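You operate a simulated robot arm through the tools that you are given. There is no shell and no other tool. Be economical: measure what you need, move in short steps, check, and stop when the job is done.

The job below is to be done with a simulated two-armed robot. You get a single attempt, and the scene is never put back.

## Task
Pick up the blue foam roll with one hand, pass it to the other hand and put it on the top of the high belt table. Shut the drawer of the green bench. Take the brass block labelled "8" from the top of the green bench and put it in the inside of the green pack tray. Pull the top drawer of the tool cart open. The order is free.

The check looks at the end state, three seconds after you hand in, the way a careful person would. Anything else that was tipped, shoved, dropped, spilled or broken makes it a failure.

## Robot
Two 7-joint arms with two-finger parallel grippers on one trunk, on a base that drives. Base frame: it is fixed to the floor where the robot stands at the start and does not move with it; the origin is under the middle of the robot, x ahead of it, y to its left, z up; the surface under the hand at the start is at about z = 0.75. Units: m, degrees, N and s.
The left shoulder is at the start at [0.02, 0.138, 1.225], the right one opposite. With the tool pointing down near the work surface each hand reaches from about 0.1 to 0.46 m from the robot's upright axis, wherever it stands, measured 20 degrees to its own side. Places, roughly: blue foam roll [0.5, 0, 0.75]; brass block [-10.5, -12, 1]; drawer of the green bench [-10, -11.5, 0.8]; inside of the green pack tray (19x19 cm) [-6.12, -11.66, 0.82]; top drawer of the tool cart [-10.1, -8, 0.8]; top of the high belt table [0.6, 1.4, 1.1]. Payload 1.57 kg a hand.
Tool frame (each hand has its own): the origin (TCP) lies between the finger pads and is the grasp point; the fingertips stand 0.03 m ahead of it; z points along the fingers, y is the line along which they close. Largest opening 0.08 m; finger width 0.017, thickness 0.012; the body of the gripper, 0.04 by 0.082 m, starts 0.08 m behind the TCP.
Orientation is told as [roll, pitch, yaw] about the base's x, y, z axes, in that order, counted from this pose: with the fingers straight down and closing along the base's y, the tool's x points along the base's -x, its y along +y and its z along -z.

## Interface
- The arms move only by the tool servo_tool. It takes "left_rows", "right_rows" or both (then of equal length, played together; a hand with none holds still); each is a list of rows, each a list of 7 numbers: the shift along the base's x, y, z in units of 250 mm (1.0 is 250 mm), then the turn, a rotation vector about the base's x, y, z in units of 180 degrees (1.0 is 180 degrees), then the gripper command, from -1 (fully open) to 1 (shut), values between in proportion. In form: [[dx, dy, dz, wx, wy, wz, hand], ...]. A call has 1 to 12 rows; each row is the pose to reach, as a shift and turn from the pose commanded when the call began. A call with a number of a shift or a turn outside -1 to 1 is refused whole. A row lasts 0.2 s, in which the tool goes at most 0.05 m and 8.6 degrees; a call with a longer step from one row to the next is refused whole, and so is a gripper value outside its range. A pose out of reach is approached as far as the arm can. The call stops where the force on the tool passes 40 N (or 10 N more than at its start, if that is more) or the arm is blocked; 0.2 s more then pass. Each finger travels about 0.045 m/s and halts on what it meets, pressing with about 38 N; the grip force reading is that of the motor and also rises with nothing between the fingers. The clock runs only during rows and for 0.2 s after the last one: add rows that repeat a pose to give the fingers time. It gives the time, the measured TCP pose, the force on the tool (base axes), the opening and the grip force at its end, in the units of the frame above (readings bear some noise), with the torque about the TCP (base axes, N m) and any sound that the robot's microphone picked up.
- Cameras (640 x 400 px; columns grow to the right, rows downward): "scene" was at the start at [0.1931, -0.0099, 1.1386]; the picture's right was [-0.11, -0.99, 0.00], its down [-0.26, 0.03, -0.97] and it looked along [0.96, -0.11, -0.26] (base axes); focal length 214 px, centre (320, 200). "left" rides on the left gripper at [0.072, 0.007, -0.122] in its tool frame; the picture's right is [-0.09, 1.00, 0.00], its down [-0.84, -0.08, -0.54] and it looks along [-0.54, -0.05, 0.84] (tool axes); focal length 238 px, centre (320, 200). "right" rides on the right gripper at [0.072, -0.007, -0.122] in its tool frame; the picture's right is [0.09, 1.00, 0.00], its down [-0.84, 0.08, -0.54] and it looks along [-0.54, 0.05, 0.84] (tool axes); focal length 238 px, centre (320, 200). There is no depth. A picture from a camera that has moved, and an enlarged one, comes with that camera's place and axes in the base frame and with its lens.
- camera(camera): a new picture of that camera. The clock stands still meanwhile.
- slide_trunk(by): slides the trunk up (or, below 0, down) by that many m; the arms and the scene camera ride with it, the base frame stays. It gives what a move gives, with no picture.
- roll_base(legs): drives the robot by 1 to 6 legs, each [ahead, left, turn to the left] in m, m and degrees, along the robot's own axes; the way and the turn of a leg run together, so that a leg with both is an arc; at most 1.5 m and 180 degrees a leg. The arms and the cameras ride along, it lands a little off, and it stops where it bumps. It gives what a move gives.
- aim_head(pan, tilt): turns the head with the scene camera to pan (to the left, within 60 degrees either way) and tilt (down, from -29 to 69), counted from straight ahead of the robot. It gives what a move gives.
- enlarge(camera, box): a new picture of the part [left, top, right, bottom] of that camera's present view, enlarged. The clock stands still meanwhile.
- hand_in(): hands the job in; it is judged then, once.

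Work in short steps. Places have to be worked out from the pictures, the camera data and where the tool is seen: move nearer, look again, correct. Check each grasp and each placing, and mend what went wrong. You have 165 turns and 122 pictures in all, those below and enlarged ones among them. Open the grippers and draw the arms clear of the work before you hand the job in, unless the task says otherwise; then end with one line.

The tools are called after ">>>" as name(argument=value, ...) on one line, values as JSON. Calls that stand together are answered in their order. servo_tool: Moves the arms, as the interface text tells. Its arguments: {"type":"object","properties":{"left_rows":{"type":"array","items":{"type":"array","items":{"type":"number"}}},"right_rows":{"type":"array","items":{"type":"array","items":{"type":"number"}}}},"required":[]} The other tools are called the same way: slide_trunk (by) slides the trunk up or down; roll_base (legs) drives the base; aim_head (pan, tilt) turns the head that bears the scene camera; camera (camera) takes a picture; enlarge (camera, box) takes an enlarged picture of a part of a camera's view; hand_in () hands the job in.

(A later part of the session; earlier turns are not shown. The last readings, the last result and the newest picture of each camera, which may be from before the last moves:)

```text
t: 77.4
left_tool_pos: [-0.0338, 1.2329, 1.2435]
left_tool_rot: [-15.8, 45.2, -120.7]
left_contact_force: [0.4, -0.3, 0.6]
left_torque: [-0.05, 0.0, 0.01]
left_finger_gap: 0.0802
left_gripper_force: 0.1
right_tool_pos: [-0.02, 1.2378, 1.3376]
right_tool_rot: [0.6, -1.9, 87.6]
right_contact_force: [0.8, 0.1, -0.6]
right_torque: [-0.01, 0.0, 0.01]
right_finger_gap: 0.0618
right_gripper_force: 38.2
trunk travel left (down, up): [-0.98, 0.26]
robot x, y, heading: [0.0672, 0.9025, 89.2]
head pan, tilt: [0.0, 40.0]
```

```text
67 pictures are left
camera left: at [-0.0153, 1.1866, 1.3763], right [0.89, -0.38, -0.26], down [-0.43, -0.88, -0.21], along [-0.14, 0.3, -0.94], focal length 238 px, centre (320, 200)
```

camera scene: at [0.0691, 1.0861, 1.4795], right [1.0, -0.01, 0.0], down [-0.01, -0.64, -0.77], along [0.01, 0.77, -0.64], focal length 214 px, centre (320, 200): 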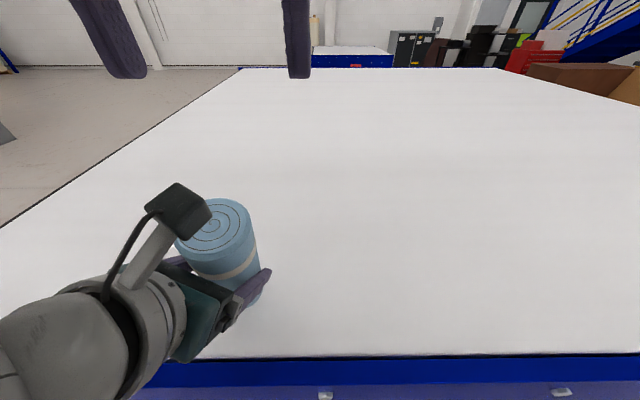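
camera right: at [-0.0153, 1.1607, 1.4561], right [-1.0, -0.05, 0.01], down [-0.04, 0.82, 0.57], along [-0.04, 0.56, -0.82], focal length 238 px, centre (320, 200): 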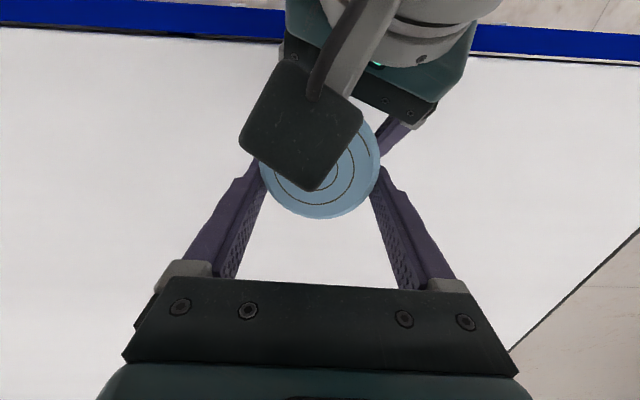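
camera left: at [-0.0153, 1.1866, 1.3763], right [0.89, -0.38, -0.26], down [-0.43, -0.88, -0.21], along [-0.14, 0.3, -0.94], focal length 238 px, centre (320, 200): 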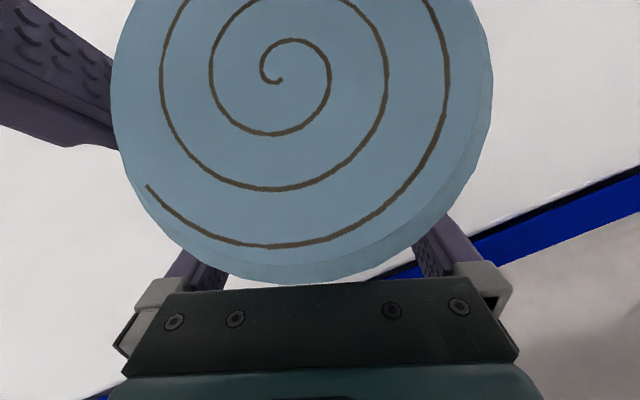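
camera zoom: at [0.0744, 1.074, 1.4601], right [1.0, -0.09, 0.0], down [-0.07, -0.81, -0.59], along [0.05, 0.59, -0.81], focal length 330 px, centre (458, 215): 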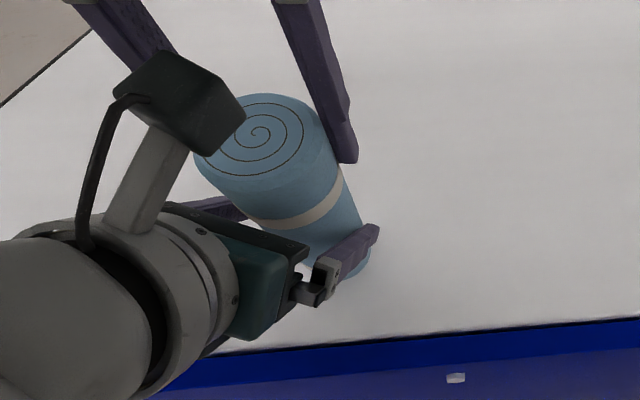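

The right hand holds it firmly (0.062 m). I'll slide the roll forward out of the open left fingers.

>>> servo_tool(right_rows=[[0.012, 0.09, 0.02, 0, 0, 0, 1], [0.024, 0.18, 0.04, 0, 0, 0, 1], [0.036, 0.27, 0.06, 0, 0, 0, 1], [0.05, 0.36, 0.08, 0, 0, 0, 1], [0.05, 0.36, 0.08, 0, 0, 0, 1]])

>>> camera(camera="scene")

>>> camera(camera="left")

```text
t: 78.6
left_tool_pos: [-0.0335, 1.2331, 1.2441]
left_tool_rot: [-15.8, 45.1, -120.8]
left_contact_force: [0.6, -0.5, 0.0]
left_torque: [0.0, -0.04, 0.02]
left_finger_gap: 0.0802
left_gripper_force: 0.0
right_tool_pos: [0.0123, 1.3045, 1.3521]
right_tool_rot: [0.7, -1.4, 87.9]
right_contact_force: [0.8, -0.3, -1.2]
right_torque: [-0.01, -0.01, -0.02]
right_finger_gap: 0.0592
right_gripper_force: 37.7
right hand out of reach, approached as far as the arm can: row 3, 4, 5
trunk travel left (down, up): [-0.98, 0.26]
robot x, y, heading: [0.063, 0.9029, 89.4]
head pan, tilt: [0.0, 40.0]
```

```text
66 pictures are left
camera scene: at [0.0691, 1.0861, 1.4795], right [1.0, -0.01, 0.0], down [-0.01, -0.64, -0.77], along [0.01, 0.77, -0.64], focal length 214 px, centre (320, 200)
```

scene: 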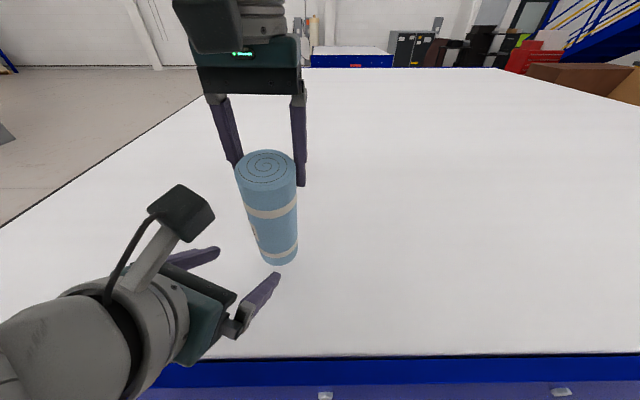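

```text
65 pictures are left
camera left: at [-0.0152, 1.1866, 1.3765], right [0.89, -0.38, -0.26], down [-0.43, -0.88, -0.21], along [-0.14, 0.3, -0.94], focal length 238 px, centre (320, 200)
```

left: 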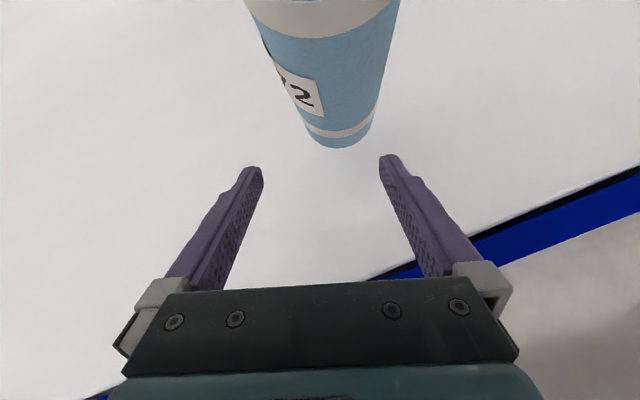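

The roll is clear of the left fingers. I'll retract the left hand back and up, and at the same time correct the roll's lean with the right.

>>> servo_tool(left_rows=[[-0.04, -0.1, 0.08, 0, 0, 0, -1], [-0.1, -0.2, 0.16, 0, 0, 0, -1], [-0.16, -0.3, 0.24, 0, 0, 0, -1], [-0.22, -0.36, 0.28, 0, 0, 0, -1]])

>>> servo_tool(right_rows=[[0, 0, 0.02, -0.02, -0.01, 0, 1], [0, 0, 0.04, -0.04, -0.02, 0, 1], [0, 0, 0.04, -0.056, -0.028, 0, 1], [0, 0, 0.04, -0.056, -0.028, 0, 1]])

>>> camera(camera="scene")

>>> camera(camera="right")

```text
t: 79.6
left_tool_pos: [-0.0872, 1.1554, 1.2885]
left_tool_rot: [-15.9, 45.4, -120.8]
left_contact_force: [-0.1, -0.2, 0.6]
left_torque: [0.0, 0.02, 0.02]
left_finger_gap: 0.08
left_gripper_force: 0.1
left hand out of reach, approached as far as the arm can: row 3, 4
right_tool_pos: [0.0127, 1.3046, 1.3515]
right_tool_rot: [0.6, -1.4, 88.0]
right_contact_force: [-0.4, -0.1, -0.7]
right_torque: [0.01, 0.02, 0.02]
right_finger_gap: 0.059
right_gripper_force: 37.7
trunk travel left (down, up): [-0.98, 0.26]
robot x, y, heading: [0.0688, 0.9019, 89.3]
head pan, tilt: [0.0, 40.0]
```

```text
t: 80.6
left_tool_pos: [-0.0866, 1.1542, 1.2868]
left_tool_rot: [-15.8, 45.2, -120.7]
left_contact_force: [-0.4, -0.3, 0.4]
left_torque: [0.0, -0.01, 0.02]
left_finger_gap: 0.0802
left_gripper_force: 0.0
right_tool_pos: [0.0326, 1.2734, 1.3686]
right_tool_rot: [-4.8, 8.4, 87.7]
right_contact_force: [0.2, 0.8, -0.6]
right_torque: [0.01, 0.0, -0.02]
right_finger_gap: 0.0588
right_gripper_force: 37.9
right hand out of reach, approached as far as the arm can: row 1, 2, 3, 4
trunk travel left (down, up): [-0.98, 0.26]
robot x, y, heading: [0.0645, 0.9035, 89.3]
head pan, tilt: [0.0, 40.0]
```

```text
64 pictures are left
camera scene: at [0.0691, 1.0861, 1.4795], right [1.0, -0.01, 0.0], down [-0.01, -0.64, -0.77], along [0.01, 0.77, -0.64], focal length 214 px, centre (320, 200)
```

scene: 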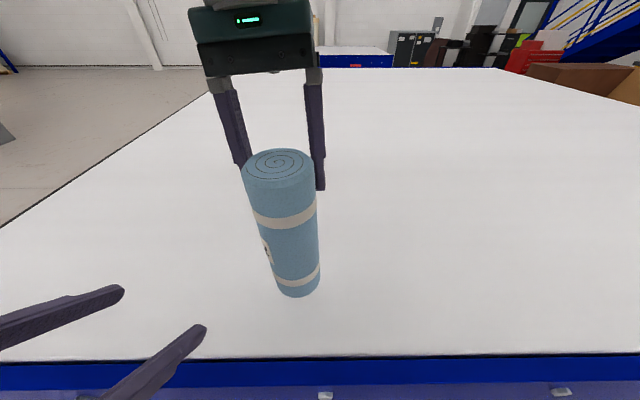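

```text
63 pictures are left
camera right: at [0.0277, 1.219, 1.5001], right [-1.0, -0.06, -0.07], down [-0.08, 0.91, 0.4], along [0.04, 0.41, -0.91], focal length 238 px, centre (320, 200)
```

right: 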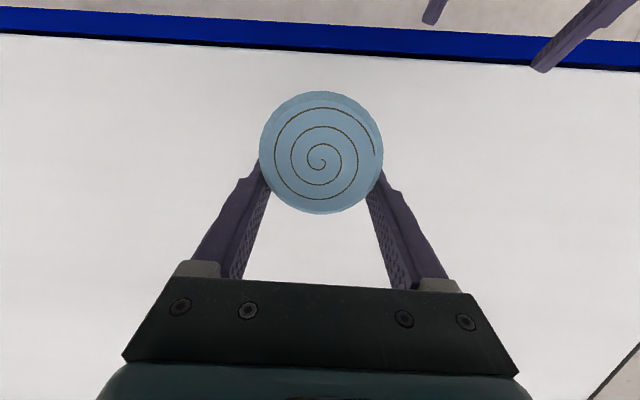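

The roll now hangs vertical within about 2–3°, with its bottom at about z 1.196. I'll lower it by trunk.

>>> slide_trunk(by=-0.048)

>>> slide_trunk(by=-0.004)

>>> slide_trunk(by=-0.003)

```text
t: 81.5
left_tool_pos: [-0.0869, 1.1545, 1.2399]
left_tool_rot: [-15.8, 45.2, -120.7]
left_contact_force: [0.3, 0.0, 0.0]
left_torque: [-0.02, 0.02, 0.02]
left_finger_gap: 0.0798
left_gripper_force: 0.2
right_tool_pos: [0.0324, 1.2731, 1.3209]
right_tool_rot: [-4.7, 8.5, 87.6]
right_contact_force: [-0.2, 0.0, -0.2]
right_torque: [-0.02, -0.01, -0.01]
right_finger_gap: 0.0588
right_gripper_force: 37.9
trunk travel left (down, up): [-0.932, 0.308]
robot x, y, heading: [0.0671, 0.898, 89.4]
head pan, tilt: [0.0, 40.0]
```

```text
t: 82.0
left_tool_pos: [-0.0868, 1.1541, 1.2365]
left_tool_rot: [-15.9, 45.2, -120.7]
left_contact_force: [0.2, 0.0, -1.0]
left_torque: [0.0, 0.0, 0.03]
left_finger_gap: 0.0798
left_gripper_force: 0.1
right_tool_pos: [0.0335, 1.2731, 1.3169]
right_tool_rot: [-4.7, 8.4, 87.7]
right_contact_force: [0.0, 0.6, -0.9]
right_torque: [-0.01, -0.01, -0.02]
right_finger_gap: 0.059
right_gripper_force: 38.4
trunk travel left (down, up): [-0.928, 0.312]
robot x, y, heading: [0.0672, 0.9022, 89.4]
head pan, tilt: [0.0, 40.0]
```

```text
t: 82.5
left_tool_pos: [-0.0857, 1.1557, 1.2328]
left_tool_rot: [-15.8, 45.3, -120.6]
left_contact_force: [-0.2, -0.2, 0.0]
left_torque: [0.02, 0.03, -0.04]
left_finger_gap: 0.08
left_gripper_force: 0.1
right_tool_pos: [0.033, 1.2727, 1.3139]
right_tool_rot: [-4.8, 8.4, 87.5]
right_contact_force: [0.3, -0.8, -0.1]
right_torque: [0.0, 0.0, -0.05]
right_finger_gap: 0.0588
right_gripper_force: 38.4
trunk travel left (down, up): [-0.925, 0.315]
robot x, y, heading: [0.066, 0.9029, 89.3]
head pan, tilt: [0.0, 40.0]
```

Still free, so I'll continue in 3 mm steps.

>>> slide_trunk(by=-0.003)

>>> slide_trunk(by=-0.003)

>>> slide_trunk(by=-0.003)

```text
t: 83.1
left_tool_pos: [-0.0869, 1.1541, 1.2301]
left_tool_rot: [-15.8, 45.2, -120.7]
left_contact_force: [-0.2, -1.2, -0.5]
left_torque: [0.0, 0.02, -0.01]
left_finger_gap: 0.08
left_gripper_force: 0.2
right_tool_pos: [0.0329, 1.2726, 1.3107]
right_tool_rot: [-4.8, 8.5, 87.5]
right_contact_force: [0.7, -0.2, 2.2]
right_torque: [-0.15, 0.06, 0.02]
right_finger_gap: 0.0586
right_gripper_force: 37.6
trunk travel left (down, up): [-0.922, 0.318]
robot x, y, heading: [0.0658, 0.9012, 88.9]
head pan, tilt: [0.0, 40.0]
```

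```text
t: 83.6
left_tool_pos: [-0.087, 1.1569, 1.2274]
left_tool_rot: [-15.9, 45.4, -120.8]
left_contact_force: [-0.5, -0.2, 0.0]
left_torque: [-0.04, 0.0, 0.0]
left_finger_gap: 0.0803
left_gripper_force: 0.0
right_tool_pos: [0.0333, 1.2748, 1.3106]
right_tool_rot: [-4.7, 8.3, 87.6]
right_contact_force: [3.2, -2.4, 35.4]
right_torque: [-1.12, 0.24, 0.17]
right_finger_gap: 0.0588
right_gripper_force: 38.3
trunk travel left (down, up): [-0.919, 0.321]
robot x, y, heading: [0.0627, 0.905, 89.1]
head pan, tilt: [0.0, 40.0]
```

```text
t: 83.9
left_tool_pos: [-0.0869, 1.1561, 1.2269]
left_tool_rot: [-15.8, 45.3, -120.7]
left_contact_force: [0.5, 1.1, -1.0]
left_torque: [-0.01, 0.02, 0.03]
left_finger_gap: 0.08
left_gripper_force: 0.0
right_tool_pos: [0.0333, 1.2756, 1.3102]
right_tool_rot: [-4.7, 8.0, 87.7]
right_contact_force: [0.6, 2.5, 14.7]
right_torque: [0.11, 0.14, -0.01]
right_finger_gap: 0.0583
right_gripper_force: 37.8
trunk travel left (down, up): [-0.919, 0.321]
robot x, y, heading: [0.0634, 0.9019, 89.3]
head pan, tilt: [0.0, 40.0]
stopped: the force on the tool passed its limit at 46 N (the readings are from after the stop); the commanded pose is now the measured one
```

Contact. I'll relieve slightly and open the right gripper.

>>> slide_trunk(by=0.002)

>>> servo_tool(right_rows=[[0, 0, 0, 0, 0, 0, 0.4], [0, 0, 0, 0, 0, 0, -1], [0, 0, 0, 0, 0, 0, -1], [0, 0, 0, 0, 0, 0, -1], [0, 0, 0, 0, 0, 0, -1]])

>>> camera(camera="scene")

>>> camera(camera="right")

```text
t: 84.5
left_tool_pos: [-0.0868, 1.1541, 1.2274]
left_tool_rot: [-15.9, 45.2, -120.8]
left_contact_force: [0.7, -0.9, -0.1]
left_torque: [0.0, 0.01, -0.03]
left_finger_gap: 0.0803
left_gripper_force: 0.0
right_tool_pos: [0.0331, 1.2735, 1.3109]
right_tool_rot: [-4.8, 8.3, 87.6]
right_contact_force: [0.5, 1.2, 1.3]
right_torque: [0.06, 0.09, 0.0]
right_finger_gap: 0.0581
right_gripper_force: 38.3
trunk travel left (down, up): [-0.921, 0.319]
robot x, y, heading: [0.0659, 0.9018, 89.3]
head pan, tilt: [0.0, 40.0]
```

```text
t: 85.7
left_tool_pos: [-0.0867, 1.1549, 1.2284]
left_tool_rot: [-15.8, 45.2, -120.8]
left_contact_force: [0.1, -0.1, -0.2]
left_torque: [-0.01, -0.01, 0.02]
left_finger_gap: 0.0799
left_gripper_force: 0.1
right_tool_pos: [0.0323, 1.2734, 1.3097]
right_tool_rot: [-4.8, 8.3, 87.6]
right_contact_force: [0.3, 0.6, -0.1]
right_torque: [0.02, -0.02, -0.04]
right_finger_gap: 0.0799
right_gripper_force: 0.1
trunk travel left (down, up): [-0.921, 0.319]
robot x, y, heading: [0.0675, 0.9028, 89.3]
head pan, tilt: [0.0, 40.0]
```

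```text
62 pictures are left
camera scene: at [0.0692, 1.0861, 1.4197], right [1.0, -0.01, 0.0], down [-0.01, -0.64, -0.77], along [0.01, 0.77, -0.64], focal length 214 px, centre (320, 200)
```

scene: 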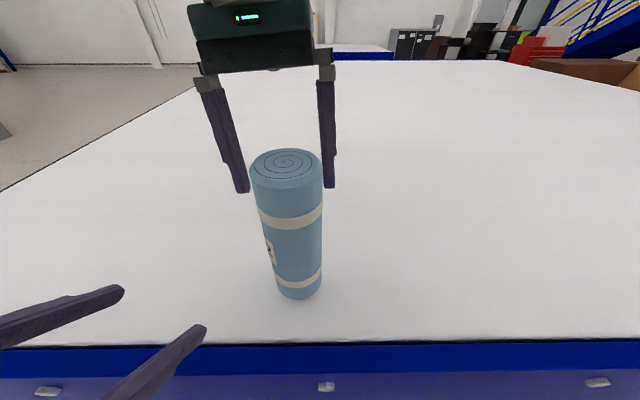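

```text
61 pictures are left
camera right: at [0.0277, 1.2194, 1.4415], right [-1.0, -0.06, -0.07], down [-0.08, 0.91, 0.41], along [0.04, 0.41, -0.91], focal length 238 px, centre (320, 200)
```

right: 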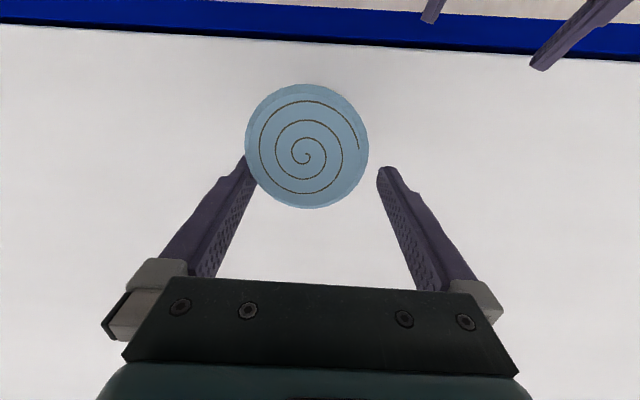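

The roll stands upright on the belt table. Given the finger slant, lifting straight up moves the near finger away from it, so I'll raise the trunk.

>>> slide_trunk(by=0.12)

>>> camera(camera="scene")

```text
t: 87.2
left_tool_pos: [-0.0864, 1.1553, 1.3485]
left_tool_rot: [-15.8, 45.1, -120.7]
left_contact_force: [0.4, 0.6, 0.2]
left_torque: [0.02, -0.01, -0.01]
left_finger_gap: 0.08
left_gripper_force: 0.0
right_tool_pos: [0.0325, 1.274, 1.4316]
right_tool_rot: [-4.8, 8.3, 87.6]
right_contact_force: [-0.4, 0.0, 0.1]
right_torque: [-0.01, 0.0, 0.04]
right_finger_gap: 0.08
right_gripper_force: 0.1
trunk travel left (down, up): [-1.041, 0.199]
robot x, y, heading: [0.0679, 0.9012, 89.3]
head pan, tilt: [0.0, 40.0]
```

```text
60 pictures are left
camera scene: at [0.0692, 1.0861, 1.5396], right [1.0, -0.01, 0.0], down [-0.01, -0.64, -0.77], along [0.01, 0.77, -0.64], focal length 214 px, centre (320, 200)
```

scene: 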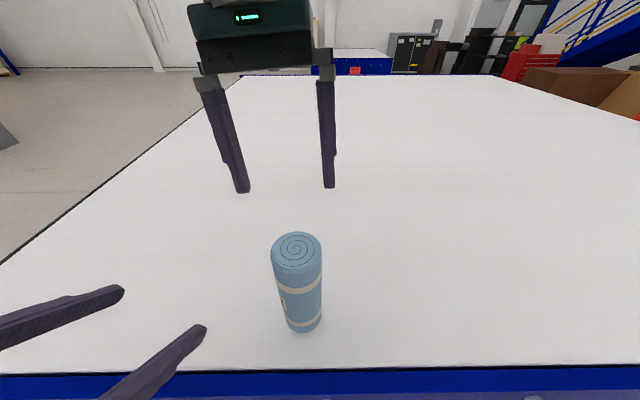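

The roll stands free and stable. I'll back the robot away from the belt table.

>>> slide_trunk(by=0.05)

>>> roll_base(legs=[[-0.4, 0, 0]])

>>> servo_tool(left_rows=[[0, 0, 0, -0.0009, 0.0179, -0.0402, -1], [0, 0, 0, -0.0018, 0.0358, -0.0804, -1], [0, 0, 0, -0.0027, 0.0537, -0.1206, -1], [0, 0, 0, -0.0036, 0.0716, -0.1608, -1], [0, 0, 0, -0.0045, 0.0895, -0.201, -1], [0, 0, 0, -0.0054, 0.1074, -0.2412, -1], [0, 0, 0, -0.0063, 0.1253, -0.2814, -1], [0, 0, 0, -0.0072, 0.1432, -0.3216, -1], [0, 0, 0, -0.0081, 0.1611, -0.3618, -1], [0, 0, 0, -0.009, 0.179, -0.402, -1]])

```text
t: 88.1
left_tool_pos: [-0.086, 1.1549, 1.3979]
left_tool_rot: [-15.8, 45.3, -120.8]
left_contact_force: [-0.5, 0.0, -0.1]
left_torque: [0.03, 0.04, 0.0]
left_finger_gap: 0.0797
left_gripper_force: 0.0
right_tool_pos: [0.0325, 1.2732, 1.4812]
right_tool_rot: [-4.7, 8.3, 87.6]
right_contact_force: [0.1, 0.2, 0.5]
right_torque: [-0.02, 0.02, -0.01]
right_finger_gap: 0.0799
right_gripper_force: 0.1
trunk travel left (down, up): [-1.091, 0.149]
robot x, y, heading: [0.0681, 0.9006, 89.6]
head pan, tilt: [0.0, 40.0]
```

```text
t: 90.6
left_tool_pos: [-0.0931, 0.7527, 1.3979]
left_tool_rot: [-15.8, 45.2, -120.3]
left_contact_force: [0.2, 0.4, -0.3]
left_torque: [0.0, 0.0, 0.0]
left_finger_gap: 0.0799
left_gripper_force: 0.1
right_tool_pos: [0.0261, 0.8752, 1.4801]
right_tool_rot: [-4.7, 8.1, 88.1]
right_contact_force: [-0.1, 0.6, -0.3]
right_torque: [0.0, 0.01, 0.04]
right_finger_gap: 0.0797
right_gripper_force: 0.1
trunk travel left (down, up): [-1.091, 0.149]
robot x, y, heading: [0.0634, 0.4965, 89.7]
head pan, tilt: [0.0, 40.0]
```

```text
t: 92.8
left_tool_pos: [-0.0917, 0.7163, 1.3209]
left_tool_rot: [-27.8, 17.1, 159.6]
left_contact_force: [-0.3, 0.0, -0.2]
left_torque: [0.03, 0.0, 0.01]
left_finger_gap: 0.08
left_gripper_force: 0.1
left hand out of reach, approached as far as the arm can: row 6, 7, 8, 9, 10
right_tool_pos: [0.027, 0.8726, 1.4818]
right_tool_rot: [-4.7, 8.2, 88.1]
right_contact_force: [0.5, 0.1, 0.7]
right_torque: [-0.02, -0.01, 0.01]
right_finger_gap: 0.0798
right_gripper_force: 0.0
trunk travel left (down, up): [-1.091, 0.149]
robot x, y, heading: [0.0644, 0.5015, 89.8]
head pan, tilt: [0.0, 40.0]
```

Unwinding well. I'll finish returning both arms to a neutral tool-down posture, in free space between the tables.

>>> servo_tool(left_rows=[[0.02, 0.02, 0.04, -0.0011, 0.0192, -0.04, -1], [0.04, 0.04, 0.08, -0.0023, 0.0384, -0.08, -1], [0.06, 0.06, 0.12, -0.0034, 0.0576, -0.12, -1], [0.08, 0.08, 0.16, -0.0046, 0.0768, -0.16, -1], [0.1, 0.1, 0.2, -0.0058, 0.096, -0.2, -1], [0.12, 0.12, 0.24, -0.0069, 0.1152, -0.24, -1], [0.14, 0.14, 0.28, -0.008, 0.1344, -0.28, -1], [0.16, 0.16, 0.32, -0.0092, 0.1536, -0.32, -1], [0.18, 0.18, 0.36, -0.0103, 0.1728, -0.36, -1], [0.19, 0.21, 0.4, -0.0115, 0.192, -0.4, -1]], right_rows=[[0.15, 0, 0, 0.01, 0.005, 0, -1], [0.3, -0.05, 0, 0.02, 0.01, 0, -1], [0.45, -0.1, 0, 0.03, 0.015, 0, -1], [0.6, -0.15, 0, 0.04, 0.02, 0, -1], [0.77, -0.2, 0, 0.047, 0.0245, 0.009, -1], [0.77, -0.3, 0, 0.047, 0.0245, 0.009, -1], [0.77, -0.4, 0, 0.047, 0.0245, 0.009, -1], [0.77, -0.45, 0, 0.047, 0.0245, 0.009, -1], [0.77, -0.49, 0, 0.047, 0.0245, 0.009, -1], [0.77, -0.49, 0, 0.047, 0.0245, 0.009, -1]])

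>>> aim_head(pan=60, tilt=15)

>>> camera(camera="scene")

```text
t: 95.0
left_tool_pos: [-0.0829, 0.6188, 1.2848]
left_tool_rot: [-15.5, -16.7, 95.5]
left_contact_force: [-0.3, 0.4, -0.1]
left_torque: [-0.01, -0.02, -0.01]
left_finger_gap: 0.0798
left_gripper_force: 0.1
left hand out of reach, approached as far as the arm can: row 1, 2, 3, 4, 5, 6, 7, 8, 9, 10
right_tool_pos: [0.2186, 0.7498, 1.4814]
right_tool_rot: [-0.2, -0.1, 89.8]
right_contact_force: [-0.5, 0.1, -0.5]
right_torque: [0.01, -0.01, -0.02]
right_finger_gap: 0.0798
right_gripper_force: 0.1
trunk travel left (down, up): [-1.091, 0.149]
robot x, y, heading: [0.0591, 0.5011, 89.9]
head pan, tilt: [0.0, 40.0]
```

```text
t: 96.3
left_tool_pos: [-0.0831, 0.6177, 1.2847]
left_tool_rot: [-15.6, -16.7, 95.7]
left_contact_force: [0.9, -0.8, 0.3]
left_torque: [0.01, -0.01, 0.02]
left_finger_gap: 0.0799
left_gripper_force: 0.1
right_tool_pos: [0.2193, 0.7492, 1.4802]
right_tool_rot: [-0.1, -0.1, 89.8]
right_contact_force: [-0.4, -0.6, -0.6]
right_torque: [0.03, -0.03, 0.03]
right_finger_gap: 0.0799
right_gripper_force: 0.0
trunk travel left (down, up): [-1.091, 0.149]
robot x, y, heading: [0.0663, 0.5059, 89.5]
head pan, tilt: [60.0, 15.0]
```

```text
59 pictures are left
camera scene: at [-0.0169, 0.6477, 1.6292], right [0.51, 0.86, 0.0], down [0.22, -0.13, -0.97], along [-0.83, 0.49, -0.26], focal length 214 px, centre (320, 200)
```

scene: 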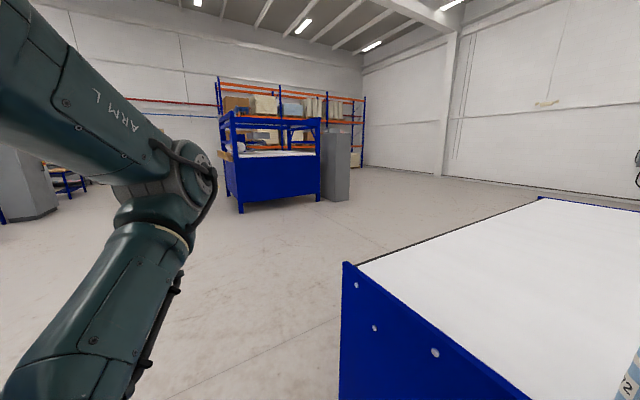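

I'll finish bringing the left hand out to neutral.

>>> servo_tool(left_rows=[[0, 0.1, 0.08, 0, 0, 0, -1], [0.02, 0.22, 0.18, -0.02, 0.02, -0.01, -1], [0.05, 0.34, 0.28, -0.045, 0.045, -0.02, -1], [0.08, 0.46, 0.38, -0.07, 0.065, -0.03, -1], [0.1, 0.56, 0.48, -0.093, 0.086, -0.033, -1], [0.13, 0.61, 0.54, -0.093, 0.086, -0.033, -1], [0.13, 0.61, 0.54, -0.093, 0.086, -0.033, -1]])

>>> roll_base(legs=[[0, 0, 90]])

>>> aim_head(pan=35, tilt=12)

>>> camera(camera="scene")

```text
t: 97.9
left_tool_pos: [-0.0925, 0.5703, 1.3217]
left_tool_rot: [-11.2, -12.8, 92.1]
left_contact_force: [0.0, 0.2, -0.7]
left_torque: [-0.01, 0.0, 0.0]
left_finger_gap: 0.0802
left_gripper_force: 0.0
left hand out of reach, approached as far as the arm can: row 1, 2, 3, 4, 5, 6, 7
right_tool_pos: [0.2192, 0.7502, 1.4826]
right_tool_rot: [-0.2, -0.1, 89.9]
right_contact_force: [0.0, 0.8, 0.2]
right_torque: [-0.02, 0.02, -0.01]
right_finger_gap: 0.0799
right_gripper_force: 0.0
trunk travel left (down, up): [-1.091, 0.149]
robot x, y, heading: [0.0612, 0.5016, 89.5]
head pan, tilt: [60.0, 15.0]
```

```text
t: 102.1
left_tool_pos: [-0.0122, 0.3459, 1.3211]
left_tool_rot: [-11.2, -12.9, -179.1]
left_contact_force: [0.1, 0.1, -0.5]
left_torque: [0.0, 0.01, 0.03]
left_finger_gap: 0.0803
left_gripper_force: 0.1
right_tool_pos: [-0.1834, 0.6625, 1.4805]
right_tool_rot: [-0.1, -0.1, 178.8]
right_contact_force: [-0.3, 0.0, 0.5]
right_torque: [-0.03, 0.02, 0.02]
right_finger_gap: 0.0801
right_gripper_force: 0.0
trunk travel left (down, up): [-1.091, 0.149]
robot x, y, heading: [0.0665, 0.4994, 178.3]
head pan, tilt: [60.0, 15.0]
```

```text
t: 103.0
left_tool_pos: [-0.0111, 0.3474, 1.3218]
left_tool_rot: [-11.2, -12.8, -179.1]
left_contact_force: [-0.5, -0.2, 0.0]
left_torque: [-0.01, 0.02, -0.01]
left_finger_gap: 0.0801
left_gripper_force: 0.0
right_tool_pos: [-0.185, 0.6623, 1.4818]
right_tool_rot: [-0.1, 0.0, 178.8]
right_contact_force: [0.2, 0.5, 1.1]
right_torque: [-0.02, 0.02, 0.0]
right_finger_gap: 0.0801
right_gripper_force: 0.1
trunk travel left (down, up): [-1.091, 0.149]
robot x, y, heading: [0.0625, 0.4999, 178.3]
head pan, tilt: [35.0, 12.0]
```

```text
58 pictures are left
camera scene: at [-0.1146, 0.4519, 1.6341], right [-0.55, 0.83, 0.0], down [0.17, 0.11, -0.98], along [-0.82, -0.54, -0.21], focal length 214 px, centre (320, 200)
```

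scene: 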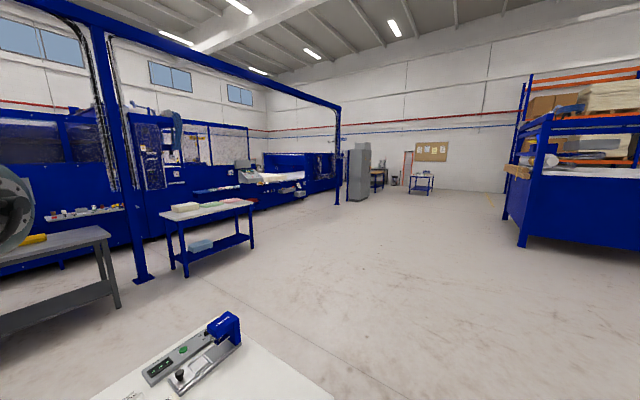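

The left arm is parked near the body, which is fine for travel. The floor to the west is open, so I'll drive about 6.6 m toward the far end of the hall.

>>> roll_base(legs=[[1.4, 0, 0], [0, 0, 14], [1.5, 0, 0], [1.5, 0, 0], [1.5, 0, 0], [0.75, 0, 0]])

>>> camera(camera="scene")

```text
t: 135.4
left_tool_pos: [-6.5259, -0.5703, 1.3215]
left_tool_rot: [-11.1, -12.8, -168.0]
left_contact_force: [-0.2, 0.1, 0.4]
left_torque: [-0.01, -0.03, 0.01]
left_finger_gap: 0.08
left_gripper_force: 0.0
right_tool_pos: [-6.7569, -0.2916, 1.481]
right_tool_rot: [-0.1, -0.2, -170.1]
right_contact_force: [-0.5, 0.1, -0.3]
right_torque: [-0.03, 0.01, -0.01]
right_finger_gap: 0.08
right_gripper_force: 0.1
trunk travel left (down, up): [-1.091, 0.149]
robot x, y, heading: [-6.4814, -0.4061, -170.4]
head pan, tilt: [35.0, 12.0]
```

```text
57 pictures are left
camera scene: at [-6.6481, -0.4863, 1.6341], right [-0.7, 0.71, 0.0], down [0.15, 0.15, -0.98], along [-0.7, -0.69, -0.21], focal length 214 px, centre (320, 200)
```

scene: 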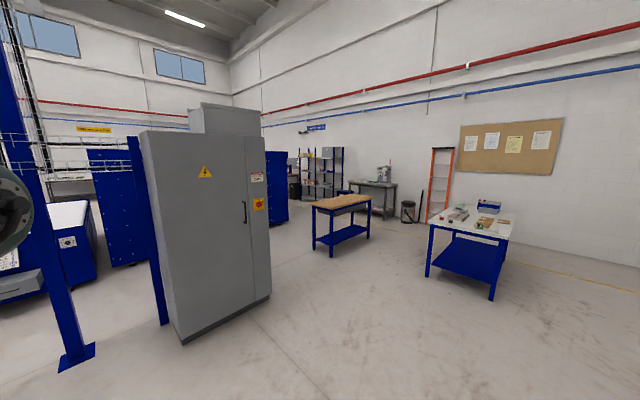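

There's a passage about 1.1 m wide between the grey cabinet (x≈-7.8) and the wooden table (x≈-9.05). I'll go to its mouth, turn south and pass through its middle.

>>> roll_base(legs=[[0, 0, 19.4], [1.15, 0, 0], [1.1, 0, 0], [0, 0, 61], [1.0, 0, 0], [0.9, 0, 0]])

>>> aim_head(pan=-15, tilt=12)

>>> camera(camera="scene")

```text
t: 159.3
left_tool_pos: [-8.309, -3.4279, 1.3219]
left_tool_rot: [-11.2, -12.9, -87.5]
left_contact_force: [-0.1, -0.6, 0.2]
left_torque: [0.02, 0.04, 0.02]
left_finger_gap: 0.08
left_gripper_force: 0.1
right_tool_pos: [-8.6196, -3.6104, 1.4817]
right_tool_rot: [-0.1, -0.1, -89.6]
right_contact_force: [0.3, 0.1, -0.2]
right_torque: [0.02, -0.03, -0.02]
right_finger_gap: 0.0801
right_gripper_force: 0.1
trunk travel left (down, up): [-1.091, 0.149]
robot x, y, heading: [-8.4652, -3.3589, -90.0]
head pan, tilt: [35.0, 12.0]
```

```text
t: 160.4
left_tool_pos: [-8.3103, -3.4285, 1.3223]
left_tool_rot: [-11.2, -12.8, -87.6]
left_contact_force: [0.4, -0.4, -0.3]
left_torque: [0.0, 0.01, -0.02]
left_finger_gap: 0.0801
left_gripper_force: 0.1
right_tool_pos: [-8.6206, -3.6096, 1.481]
right_tool_rot: [-0.2, -0.1, -89.6]
right_contact_force: [-0.5, 0.0, -0.7]
right_torque: [-0.04, -0.03, -0.02]
right_finger_gap: 0.08
right_gripper_force: 0.1
trunk travel left (down, up): [-1.091, 0.149]
robot x, y, heading: [-8.4634, -3.3589, -89.9]
head pan, tilt: [-15.0, 12.0]
```

```text
56 pictures are left
camera scene: at [-8.4886, -3.5492, 1.6341], right [-0.97, 0.26, 0.0], down [0.05, 0.2, -0.98], along [-0.25, -0.95, -0.21], focal length 214 px, centre (320, 200)
```

scene: 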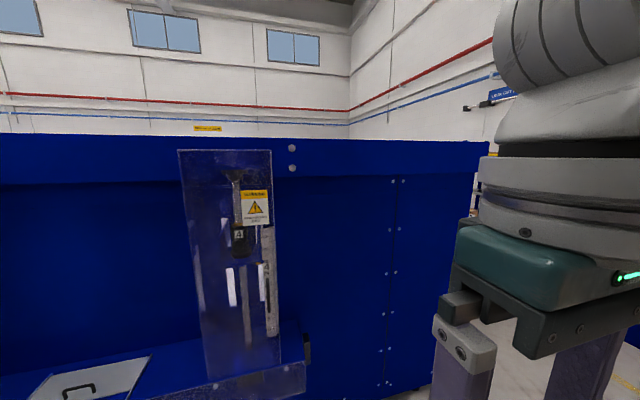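

A blue machine stands ahead (face y≈-4.5), ending near x≈-9.6. I'll go west between it and the wooden table, then look south.

>>> roll_base(legs=[[0.28, 0, 0], [0, 0, -90], [1.2, 0.05, 0], [1.0, 0.05, 0], [0, 0, 75]])

>>> aim_head(pan=10, tilt=14)

>>> camera(camera="scene")

```text
t: 179.8
left_tool_pos: [-10.5123, -3.8785, 1.3212]
left_tool_rot: [-11.2, -12.7, -101.7]
left_contact_force: [0.2, 1.1, -0.2]
left_torque: [-0.02, -0.01, 0.03]
left_finger_gap: 0.0798
left_gripper_force: 0.0
right_tool_pos: [-10.8594, -3.9787, 1.4818]
right_tool_rot: [-0.1, -0.1, -103.8]
right_contact_force: [0.6, 0.0, -0.4]
right_torque: [0.03, -0.01, 0.02]
right_finger_gap: 0.0801
right_gripper_force: 0.0
trunk travel left (down, up): [-1.091, 0.149]
robot x, y, heading: [-10.652, -3.7766, -104.2]
head pan, tilt: [-15.0, 12.0]
```

```text
t: 180.7
left_tool_pos: [-10.5132, -3.879, 1.3225]
left_tool_rot: [-11.2, -12.8, -101.7]
left_contact_force: [-0.6, 0.0, 0.7]
left_torque: [0.02, -0.04, -0.02]
left_finger_gap: 0.08
left_gripper_force: 0.2
right_tool_pos: [-10.8589, -3.9784, 1.482]
right_tool_rot: [-0.1, -0.1, -103.9]
right_contact_force: [-1.5, 0.1, 0.2]
right_torque: [-0.05, 0.01, 0.01]
right_finger_gap: 0.0802
right_gripper_force: 0.1
trunk travel left (down, up): [-1.091, 0.149]
robot x, y, heading: [-10.6438, -3.7738, -104.3]
head pan, tilt: [10.0, 14.0]
```

```text
55 pictures are left
camera scene: at [-10.6778, -3.9631, 1.6309], right [-1.0, 0.07, 0.0], down [0.02, 0.24, -0.97], along [-0.07, -0.97, -0.24], focal length 214 px, centre (320, 200)
```

scene: 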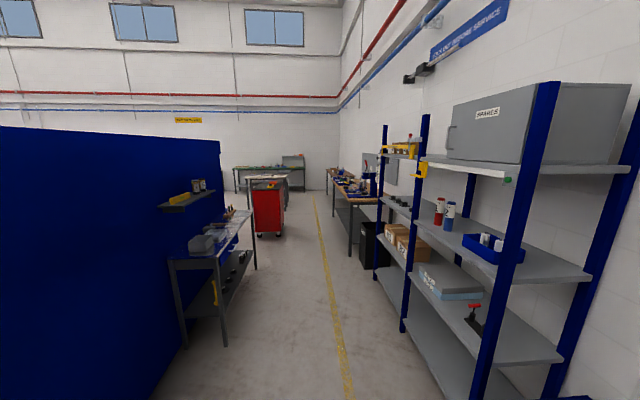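

The corridor south is visible: a red tool cart near (-10,-7.8) and the bench at the far end. I'll drive down the middle to y≈-6.5.

>>> roll_base(legs=[[0, 0, 14.2], [1.35, -0.12, 0], [1.35, -0.03, 0]])

>>> aim_head(pan=20, tilt=25)

>>> camera(camera="scene")

```text
t: 194.8
left_tool_pos: [-10.5944, -6.5604, 1.3209]
left_tool_rot: [-11.2, -12.8, -85.9]
left_contact_force: [0.1, -0.2, -0.3]
left_torque: [-0.01, -0.03, -0.03]
left_finger_gap: 0.0802
left_gripper_force: 0.1
right_tool_pos: [-10.9006, -6.7519, 1.4813]
right_tool_rot: [-0.1, -0.1, -88.1]
right_contact_force: [-0.5, 0.3, 0.0]
right_torque: [0.03, 0.04, 0.02]
right_finger_gap: 0.0799
right_gripper_force: 0.0
trunk travel left (down, up): [-1.091, 0.149]
robot x, y, heading: [-10.7542, -6.4961, -88.6]
head pan, tilt: [10.0, 14.0]
```

```text
t: 195.5
left_tool_pos: [-10.5934, -6.5592, 1.3211]
left_tool_rot: [-11.3, -12.8, -85.9]
left_contact_force: [-0.2, 0.0, 0.5]
left_torque: [-0.01, -0.01, -0.01]
left_finger_gap: 0.0799
left_gripper_force: 0.1
right_tool_pos: [-10.9006, -6.7521, 1.4806]
right_tool_rot: [-0.1, -0.1, -88.1]
right_contact_force: [0.3, -0.3, 0.0]
right_torque: [0.02, 0.02, -0.01]
right_finger_gap: 0.08
right_gripper_force: 0.1
trunk travel left (down, up): [-1.091, 0.149]
robot x, y, heading: [-10.7498, -6.4939, -88.5]
head pan, tilt: [20.0, 25.0]
```

```text
54 pictures are left
camera scene: at [-10.7143, -6.6809, 1.613], right [-0.93, -0.37, 0.0], down [-0.16, 0.39, -0.91], along [0.33, -0.84, -0.42], focal length 214 px, centre (320, 200)
```

scene: 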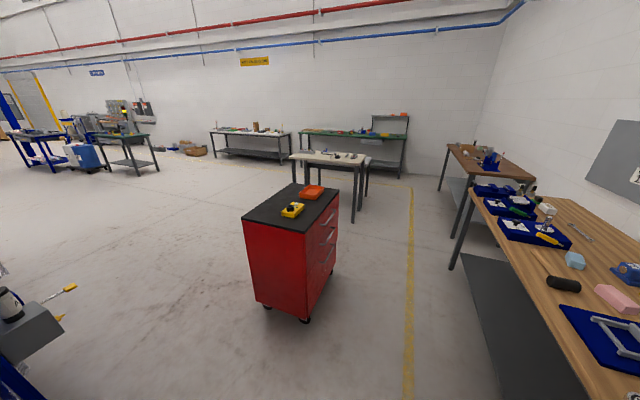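

The cart's drawers face west (face x≈-10.17, y -7.7…-8.4, top z≈0.88). I'll drive beside it and turn to face it.

>>> roll_base(legs=[[1.5, -0.02, 0], [0, 0, 88.5]])

>>> aim_head(pan=0, tilt=50)

>>> camera(camera="scene")

```text
refused: leg 1 is longer than a leg can be; nothing moved
```

```text
t: 196.4
left_tool_pos: [-10.5939, -6.5605, 1.3214]
left_tool_rot: [-11.2, -12.9, -85.9]
left_contact_force: [-0.1, 0.4, -0.2]
left_torque: [0.0, -0.02, -0.02]
left_finger_gap: 0.08
left_gripper_force: 0.1
right_tool_pos: [-10.8995, -6.7503, 1.4818]
right_tool_rot: [-0.2, -0.1, -88.1]
right_contact_force: [-0.5, 0.0, -0.5]
right_torque: [0.03, 0.03, 0.02]
right_finger_gap: 0.0799
right_gripper_force: 0.2
trunk travel left (down, up): [-1.091, 0.149]
robot x, y, heading: [-10.7494, -6.4968, -88.3]
head pan, tilt: [0.0, 50.0]
```

```text
53 pictures are left
camera scene: at [-10.746, -6.6723, 1.5756], right [-1.0, -0.03, 0.0], down [-0.02, 0.77, -0.64], along [0.02, -0.64, -0.77], focal length 214 px, centre (320, 200)
```

scene: 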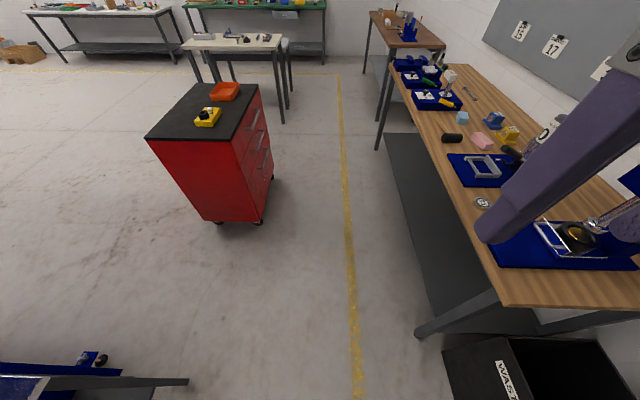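

The leg was marginally too long, so I'll split it up.

>>> roll_base(legs=[[1.4, -0.03, 0], [0.1, 0, 0], [0, 0, 88.3]])

>>> slide_trunk(by=-0.3)

>>> camera(camera="scene")

```text
t: 208.0
left_tool_pos: [-10.6778, -7.8483, 1.3225]
left_tool_rot: [-11.2, -12.8, 3.0]
left_contact_force: [-0.2, 0.4, 0.4]
left_torque: [0.02, 0.03, -0.02]
left_finger_gap: 0.0799
left_gripper_force: 0.1
right_tool_pos: [-10.4912, -8.1588, 1.4812]
right_tool_rot: [0.0, -0.1, 1.0]
right_contact_force: [0.0, -0.7, -0.9]
right_torque: [0.05, -0.01, 0.03]
right_finger_gap: 0.0801
right_gripper_force: 0.1
trunk travel left (down, up): [-1.091, 0.149]
robot x, y, heading: [-10.7461, -8.0065, 0.4]
head pan, tilt: [0.0, 50.0]
```

```text
t: 211.0
left_tool_pos: [-10.6763, -7.849, 1.0206]
left_tool_rot: [-11.2, -12.8, 3.0]
left_contact_force: [0.0, -0.8, -0.1]
left_torque: [-0.01, 0.04, -0.01]
left_finger_gap: 0.0799
left_gripper_force: 0.1
right_tool_pos: [-10.4923, -8.1583, 1.1812]
right_tool_rot: [0.0, -0.1, 0.9]
right_contact_force: [0.3, -0.6, 1.0]
right_torque: [-0.01, -0.01, -0.01]
right_finger_gap: 0.0802
right_gripper_force: 0.0
trunk travel left (down, up): [-0.791, 0.449]
robot x, y, heading: [-10.7432, -8.0081, 0.6]
head pan, tilt: [0.0, 50.0]
```

```text
52 pictures are left
camera scene: at [-10.5666, -8.0035, 1.2755], right [0.01, -1.0, 0.0], down [-0.77, -0.01, -0.64], along [0.64, 0.01, -0.77], focal length 214 px, centre (320, 200)
```

scene: 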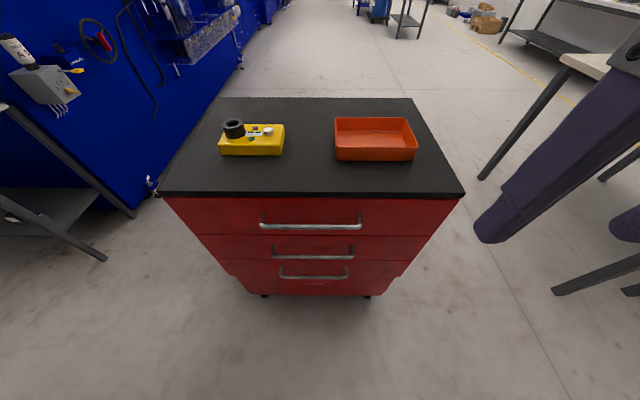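

The cart with bow handles is clear in front of me. I'll lower the trunk further for a second view, to triangulate the top handle.

>>> slide_trunk(by=-0.2)

>>> aim_head(pan=0, tilt=35)

>>> camera(camera="scene")

>>> camera(camera="right")

```text
t: 213.2
left_tool_pos: [-10.6758, -7.8501, 0.8224]
left_tool_rot: [-11.2, -12.8, 3.1]
left_contact_force: [0.0, -0.3, 0.9]
left_torque: [0.0, -0.01, 0.0]
left_finger_gap: 0.0799
left_gripper_force: 0.2
right_tool_pos: [-10.4915, -8.158, 0.9817]
right_tool_rot: [-0.1, -0.1, 0.9]
right_contact_force: [-0.4, 0.4, 0.6]
right_torque: [-0.01, 0.0, -0.01]
right_finger_gap: 0.08
right_gripper_force: 0.1
trunk travel left (down, up): [-0.591, 0.649]
robot x, y, heading: [-10.7432, -8.0041, 0.5]
head pan, tilt: [0.0, 50.0]
```

```text
t: 213.9
left_tool_pos: [-10.6768, -7.8492, 0.8218]
left_tool_rot: [-11.2, -12.8, 3.1]
left_contact_force: [-0.1, -1.2, -0.3]
left_torque: [0.02, -0.01, -0.01]
left_finger_gap: 0.0801
left_gripper_force: 0.0
right_tool_pos: [-10.491, -8.1581, 0.9818]
right_tool_rot: [-0.1, -0.1, 0.9]
right_contact_force: [-0.4, -0.1, -0.5]
right_torque: [0.03, 0.03, 0.01]
right_finger_gap: 0.08
right_gripper_force: 0.1
trunk travel left (down, up): [-0.591, 0.649]
robot x, y, heading: [-10.7438, -8.0036, 0.5]
head pan, tilt: [0.0, 35.0]
```

```text
51 pictures are left
camera scene: at [-10.5556, -8.0034, 1.0972], right [0.01, -1.0, 0.0], down [-0.57, -0.01, -0.82], along [0.82, 0.01, -0.57], focal length 214 px, centre (320, 200)
```

scene: 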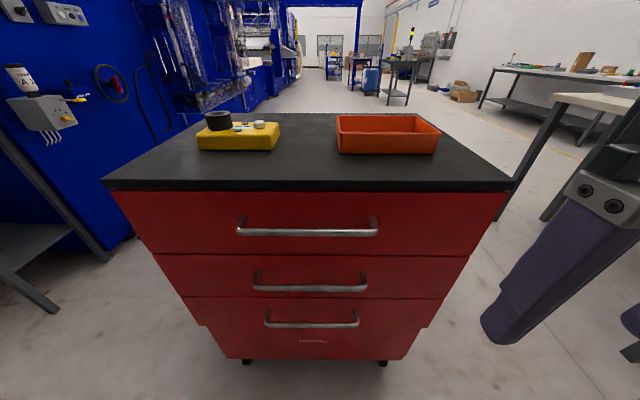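

```text
50 pictures are left
camera right: at [-10.5631, -8.1668, 1.1022], right [-0.11, 0.99, 0.0], down [0.83, 0.09, 0.54], along [0.54, 0.06, -0.84], focal length 238 px, centre (320, 200)
```

right: 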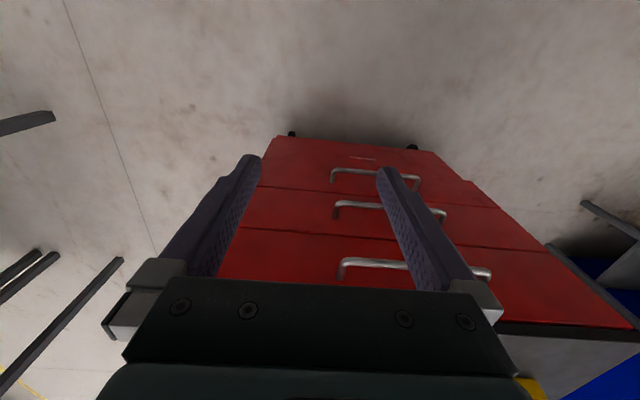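

The handle bar triangulates to about x≈-10.29, z≈0.84, y≈-7.98. I plan to hook it from above with closed fingers, so first I'll move the right hand over it for a near-overhead look.

>>> servo_tool(right_rows=[[0, 0, 0.18, 0, 0, 0, 1], [0.1, 0.14, 0.24, 0, 0, 0, 1], [0.22, 0.28, 0.24, 0, 0, 0, 1], [0.34, 0.42, 0.24, 0, 0, 0, 1], [0.48, 0.56, 0.24, 0, 0, 0, 1], [0.62, 0.7, 0.24, 0, 0, 0, 1], [0.76, 0.71, 0.24, 0, 0, 0, 1], [0.76, 0.71, 0.24, 0, 0, 0, 1]])

>>> camera(camera="right")

```text
t: 215.7
left_tool_pos: [-10.6773, -7.849, 0.8212]
left_tool_rot: [-11.2, -12.8, 3.1]
left_contact_force: [0.2, 0.2, 0.4]
left_torque: [-0.01, 0.0, -0.03]
left_finger_gap: 0.08
left_gripper_force: 0.1
right_tool_pos: [-10.3156, -7.9851, 1.039]
right_tool_rot: [-0.1, -0.2, 1.0]
right_contact_force: [0.3, -0.1, 0.1]
right_torque: [0.01, -0.02, -0.01]
right_finger_gap: 0.0002
right_gripper_force: 21.2
right hand out of reach, approached as far as the arm can: row 7, 8
trunk travel left (down, up): [-0.591, 0.649]
robot x, y, heading: [-10.744, -8.005, 0.7]
head pan, tilt: [0.0, 35.0]
```

```text
49 pictures are left
camera right: at [-10.3877, -7.9941, 1.1609], right [-0.11, 0.99, 0.0], down [0.83, 0.09, 0.55], along [0.54, 0.06, -0.84], focal length 238 px, centre (320, 200)
```

right: 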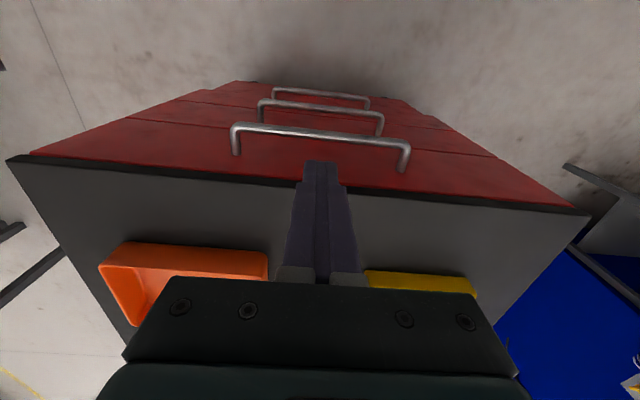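

Three views agree: bar at x≈-10.289, z≈0.842, with the top's front edge at x≈-10.25. I need 5 cm more reach, so I'll drive ahead 0.06 m and check.

>>> roll_base(legs=[[0.06, 0, 0]])

>>> camera(camera="right")

```text
t: 216.7
left_tool_pos: [-10.6166, -7.8495, 0.8224]
left_tool_rot: [-11.1, -12.8, 3.1]
left_contact_force: [-0.3, -0.4, 0.3]
left_torque: [0.03, 0.01, -0.02]
left_finger_gap: 0.08
left_gripper_force: 0.1
right_tool_pos: [-10.2558, -7.9847, 1.0405]
right_tool_rot: [-0.1, -0.2, 1.0]
right_contact_force: [-0.6, -0.4, -0.1]
right_torque: [0.01, -0.04, -0.05]
right_finger_gap: 0.0
right_gripper_force: 21.8
trunk travel left (down, up): [-0.591, 0.649]
robot x, y, heading: [-10.6836, -8.008, 0.5]
head pan, tilt: [0.0, 35.0]
```

```text
48 pictures are left
camera right: at [-10.3278, -7.9933, 1.1608], right [-0.11, 0.99, 0.0], down [0.83, 0.09, 0.54], along [0.54, 0.06, -0.84], focal length 238 px, centre (320, 200)
```

right: 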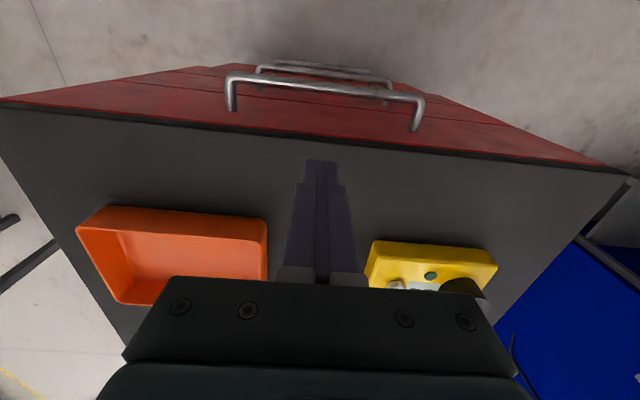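

Bar at -10.287 and edge at -10.246 are confirmed. I'll lower the closed fingers into the middle of that slot (x≈-10.264).

>>> servo_tool(right_rows=[[-0.033, 0.01, -0.16, 0, 0, 0, 1], [-0.033, 0.02, -0.32, 0, 0, 0, 1], [-0.033, 0.02, -0.45, 0, 0, 0, 1], [-0.033, 0.02, -0.55, 0, 0, 0, 1], [-0.033, 0.02, -0.65, 0, 0, 0, 1], [-0.033, 0.02, -0.75, 0, 0, 0, 1]])

>>> camera(camera="right")

>>> enlarge(camera="scene", box=[200, 100, 440, 300])

```text
t: 218.1
left_tool_pos: [-10.6172, -7.8478, 0.8209]
left_tool_rot: [-11.2, -13.0, 3.1]
left_contact_force: [1.1, 0.2, -0.1]
left_torque: [-0.03, -0.03, 0.03]
left_finger_gap: 0.0803
left_gripper_force: 0.0
right_tool_pos: [-10.2723, -7.9901, 0.8752]
right_tool_rot: [-0.2, -0.2, 0.7]
right_contact_force: [-0.4, 0.0, 0.6]
right_torque: [-0.01, 0.0, 0.02]
right_finger_gap: 0.0
right_gripper_force: 21.7
right hand out of reach, approached as far as the arm can: row 4, 5, 6
trunk travel left (down, up): [-0.591, 0.649]
robot x, y, heading: [-10.6862, -8.0049, 0.5]
head pan, tilt: [0.0, 35.0]
```

```text
47 pictures are left
camera right: at [-10.344, -7.9978, 0.9969], right [-0.11, 0.99, 0.0], down [0.83, 0.09, 0.55], along [0.54, 0.05, -0.84], focal length 238 px, centre (320, 200)
```

right: 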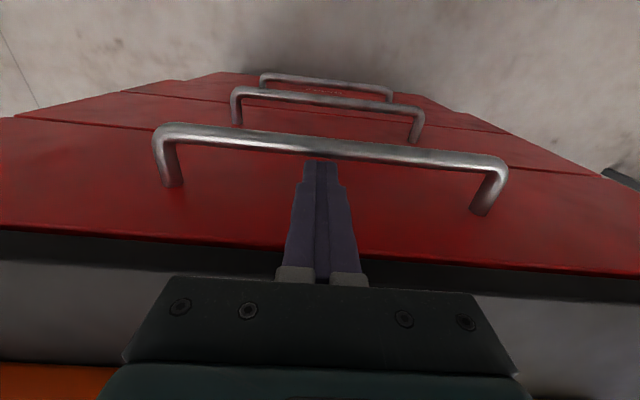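

```text
2.00 times, centred on (320, 200) of scene
camera zoom: at [-10.4969, -8.0033, 1.0944], right [0.0, -1.0, 0.0], down [-0.6, 0.0, -0.8], along [0.8, 0.0, -0.6], focal length 429 px, centre (320, 200)
```

zoom: 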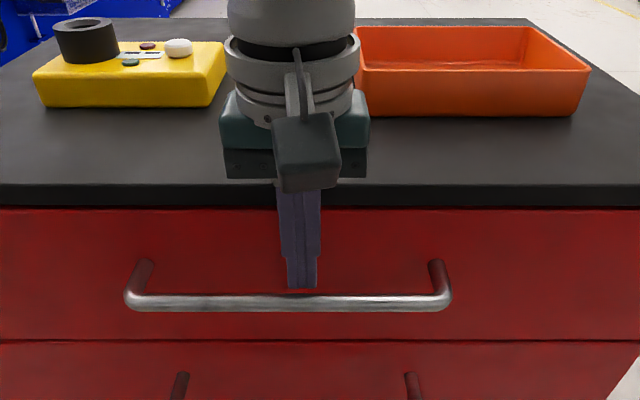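

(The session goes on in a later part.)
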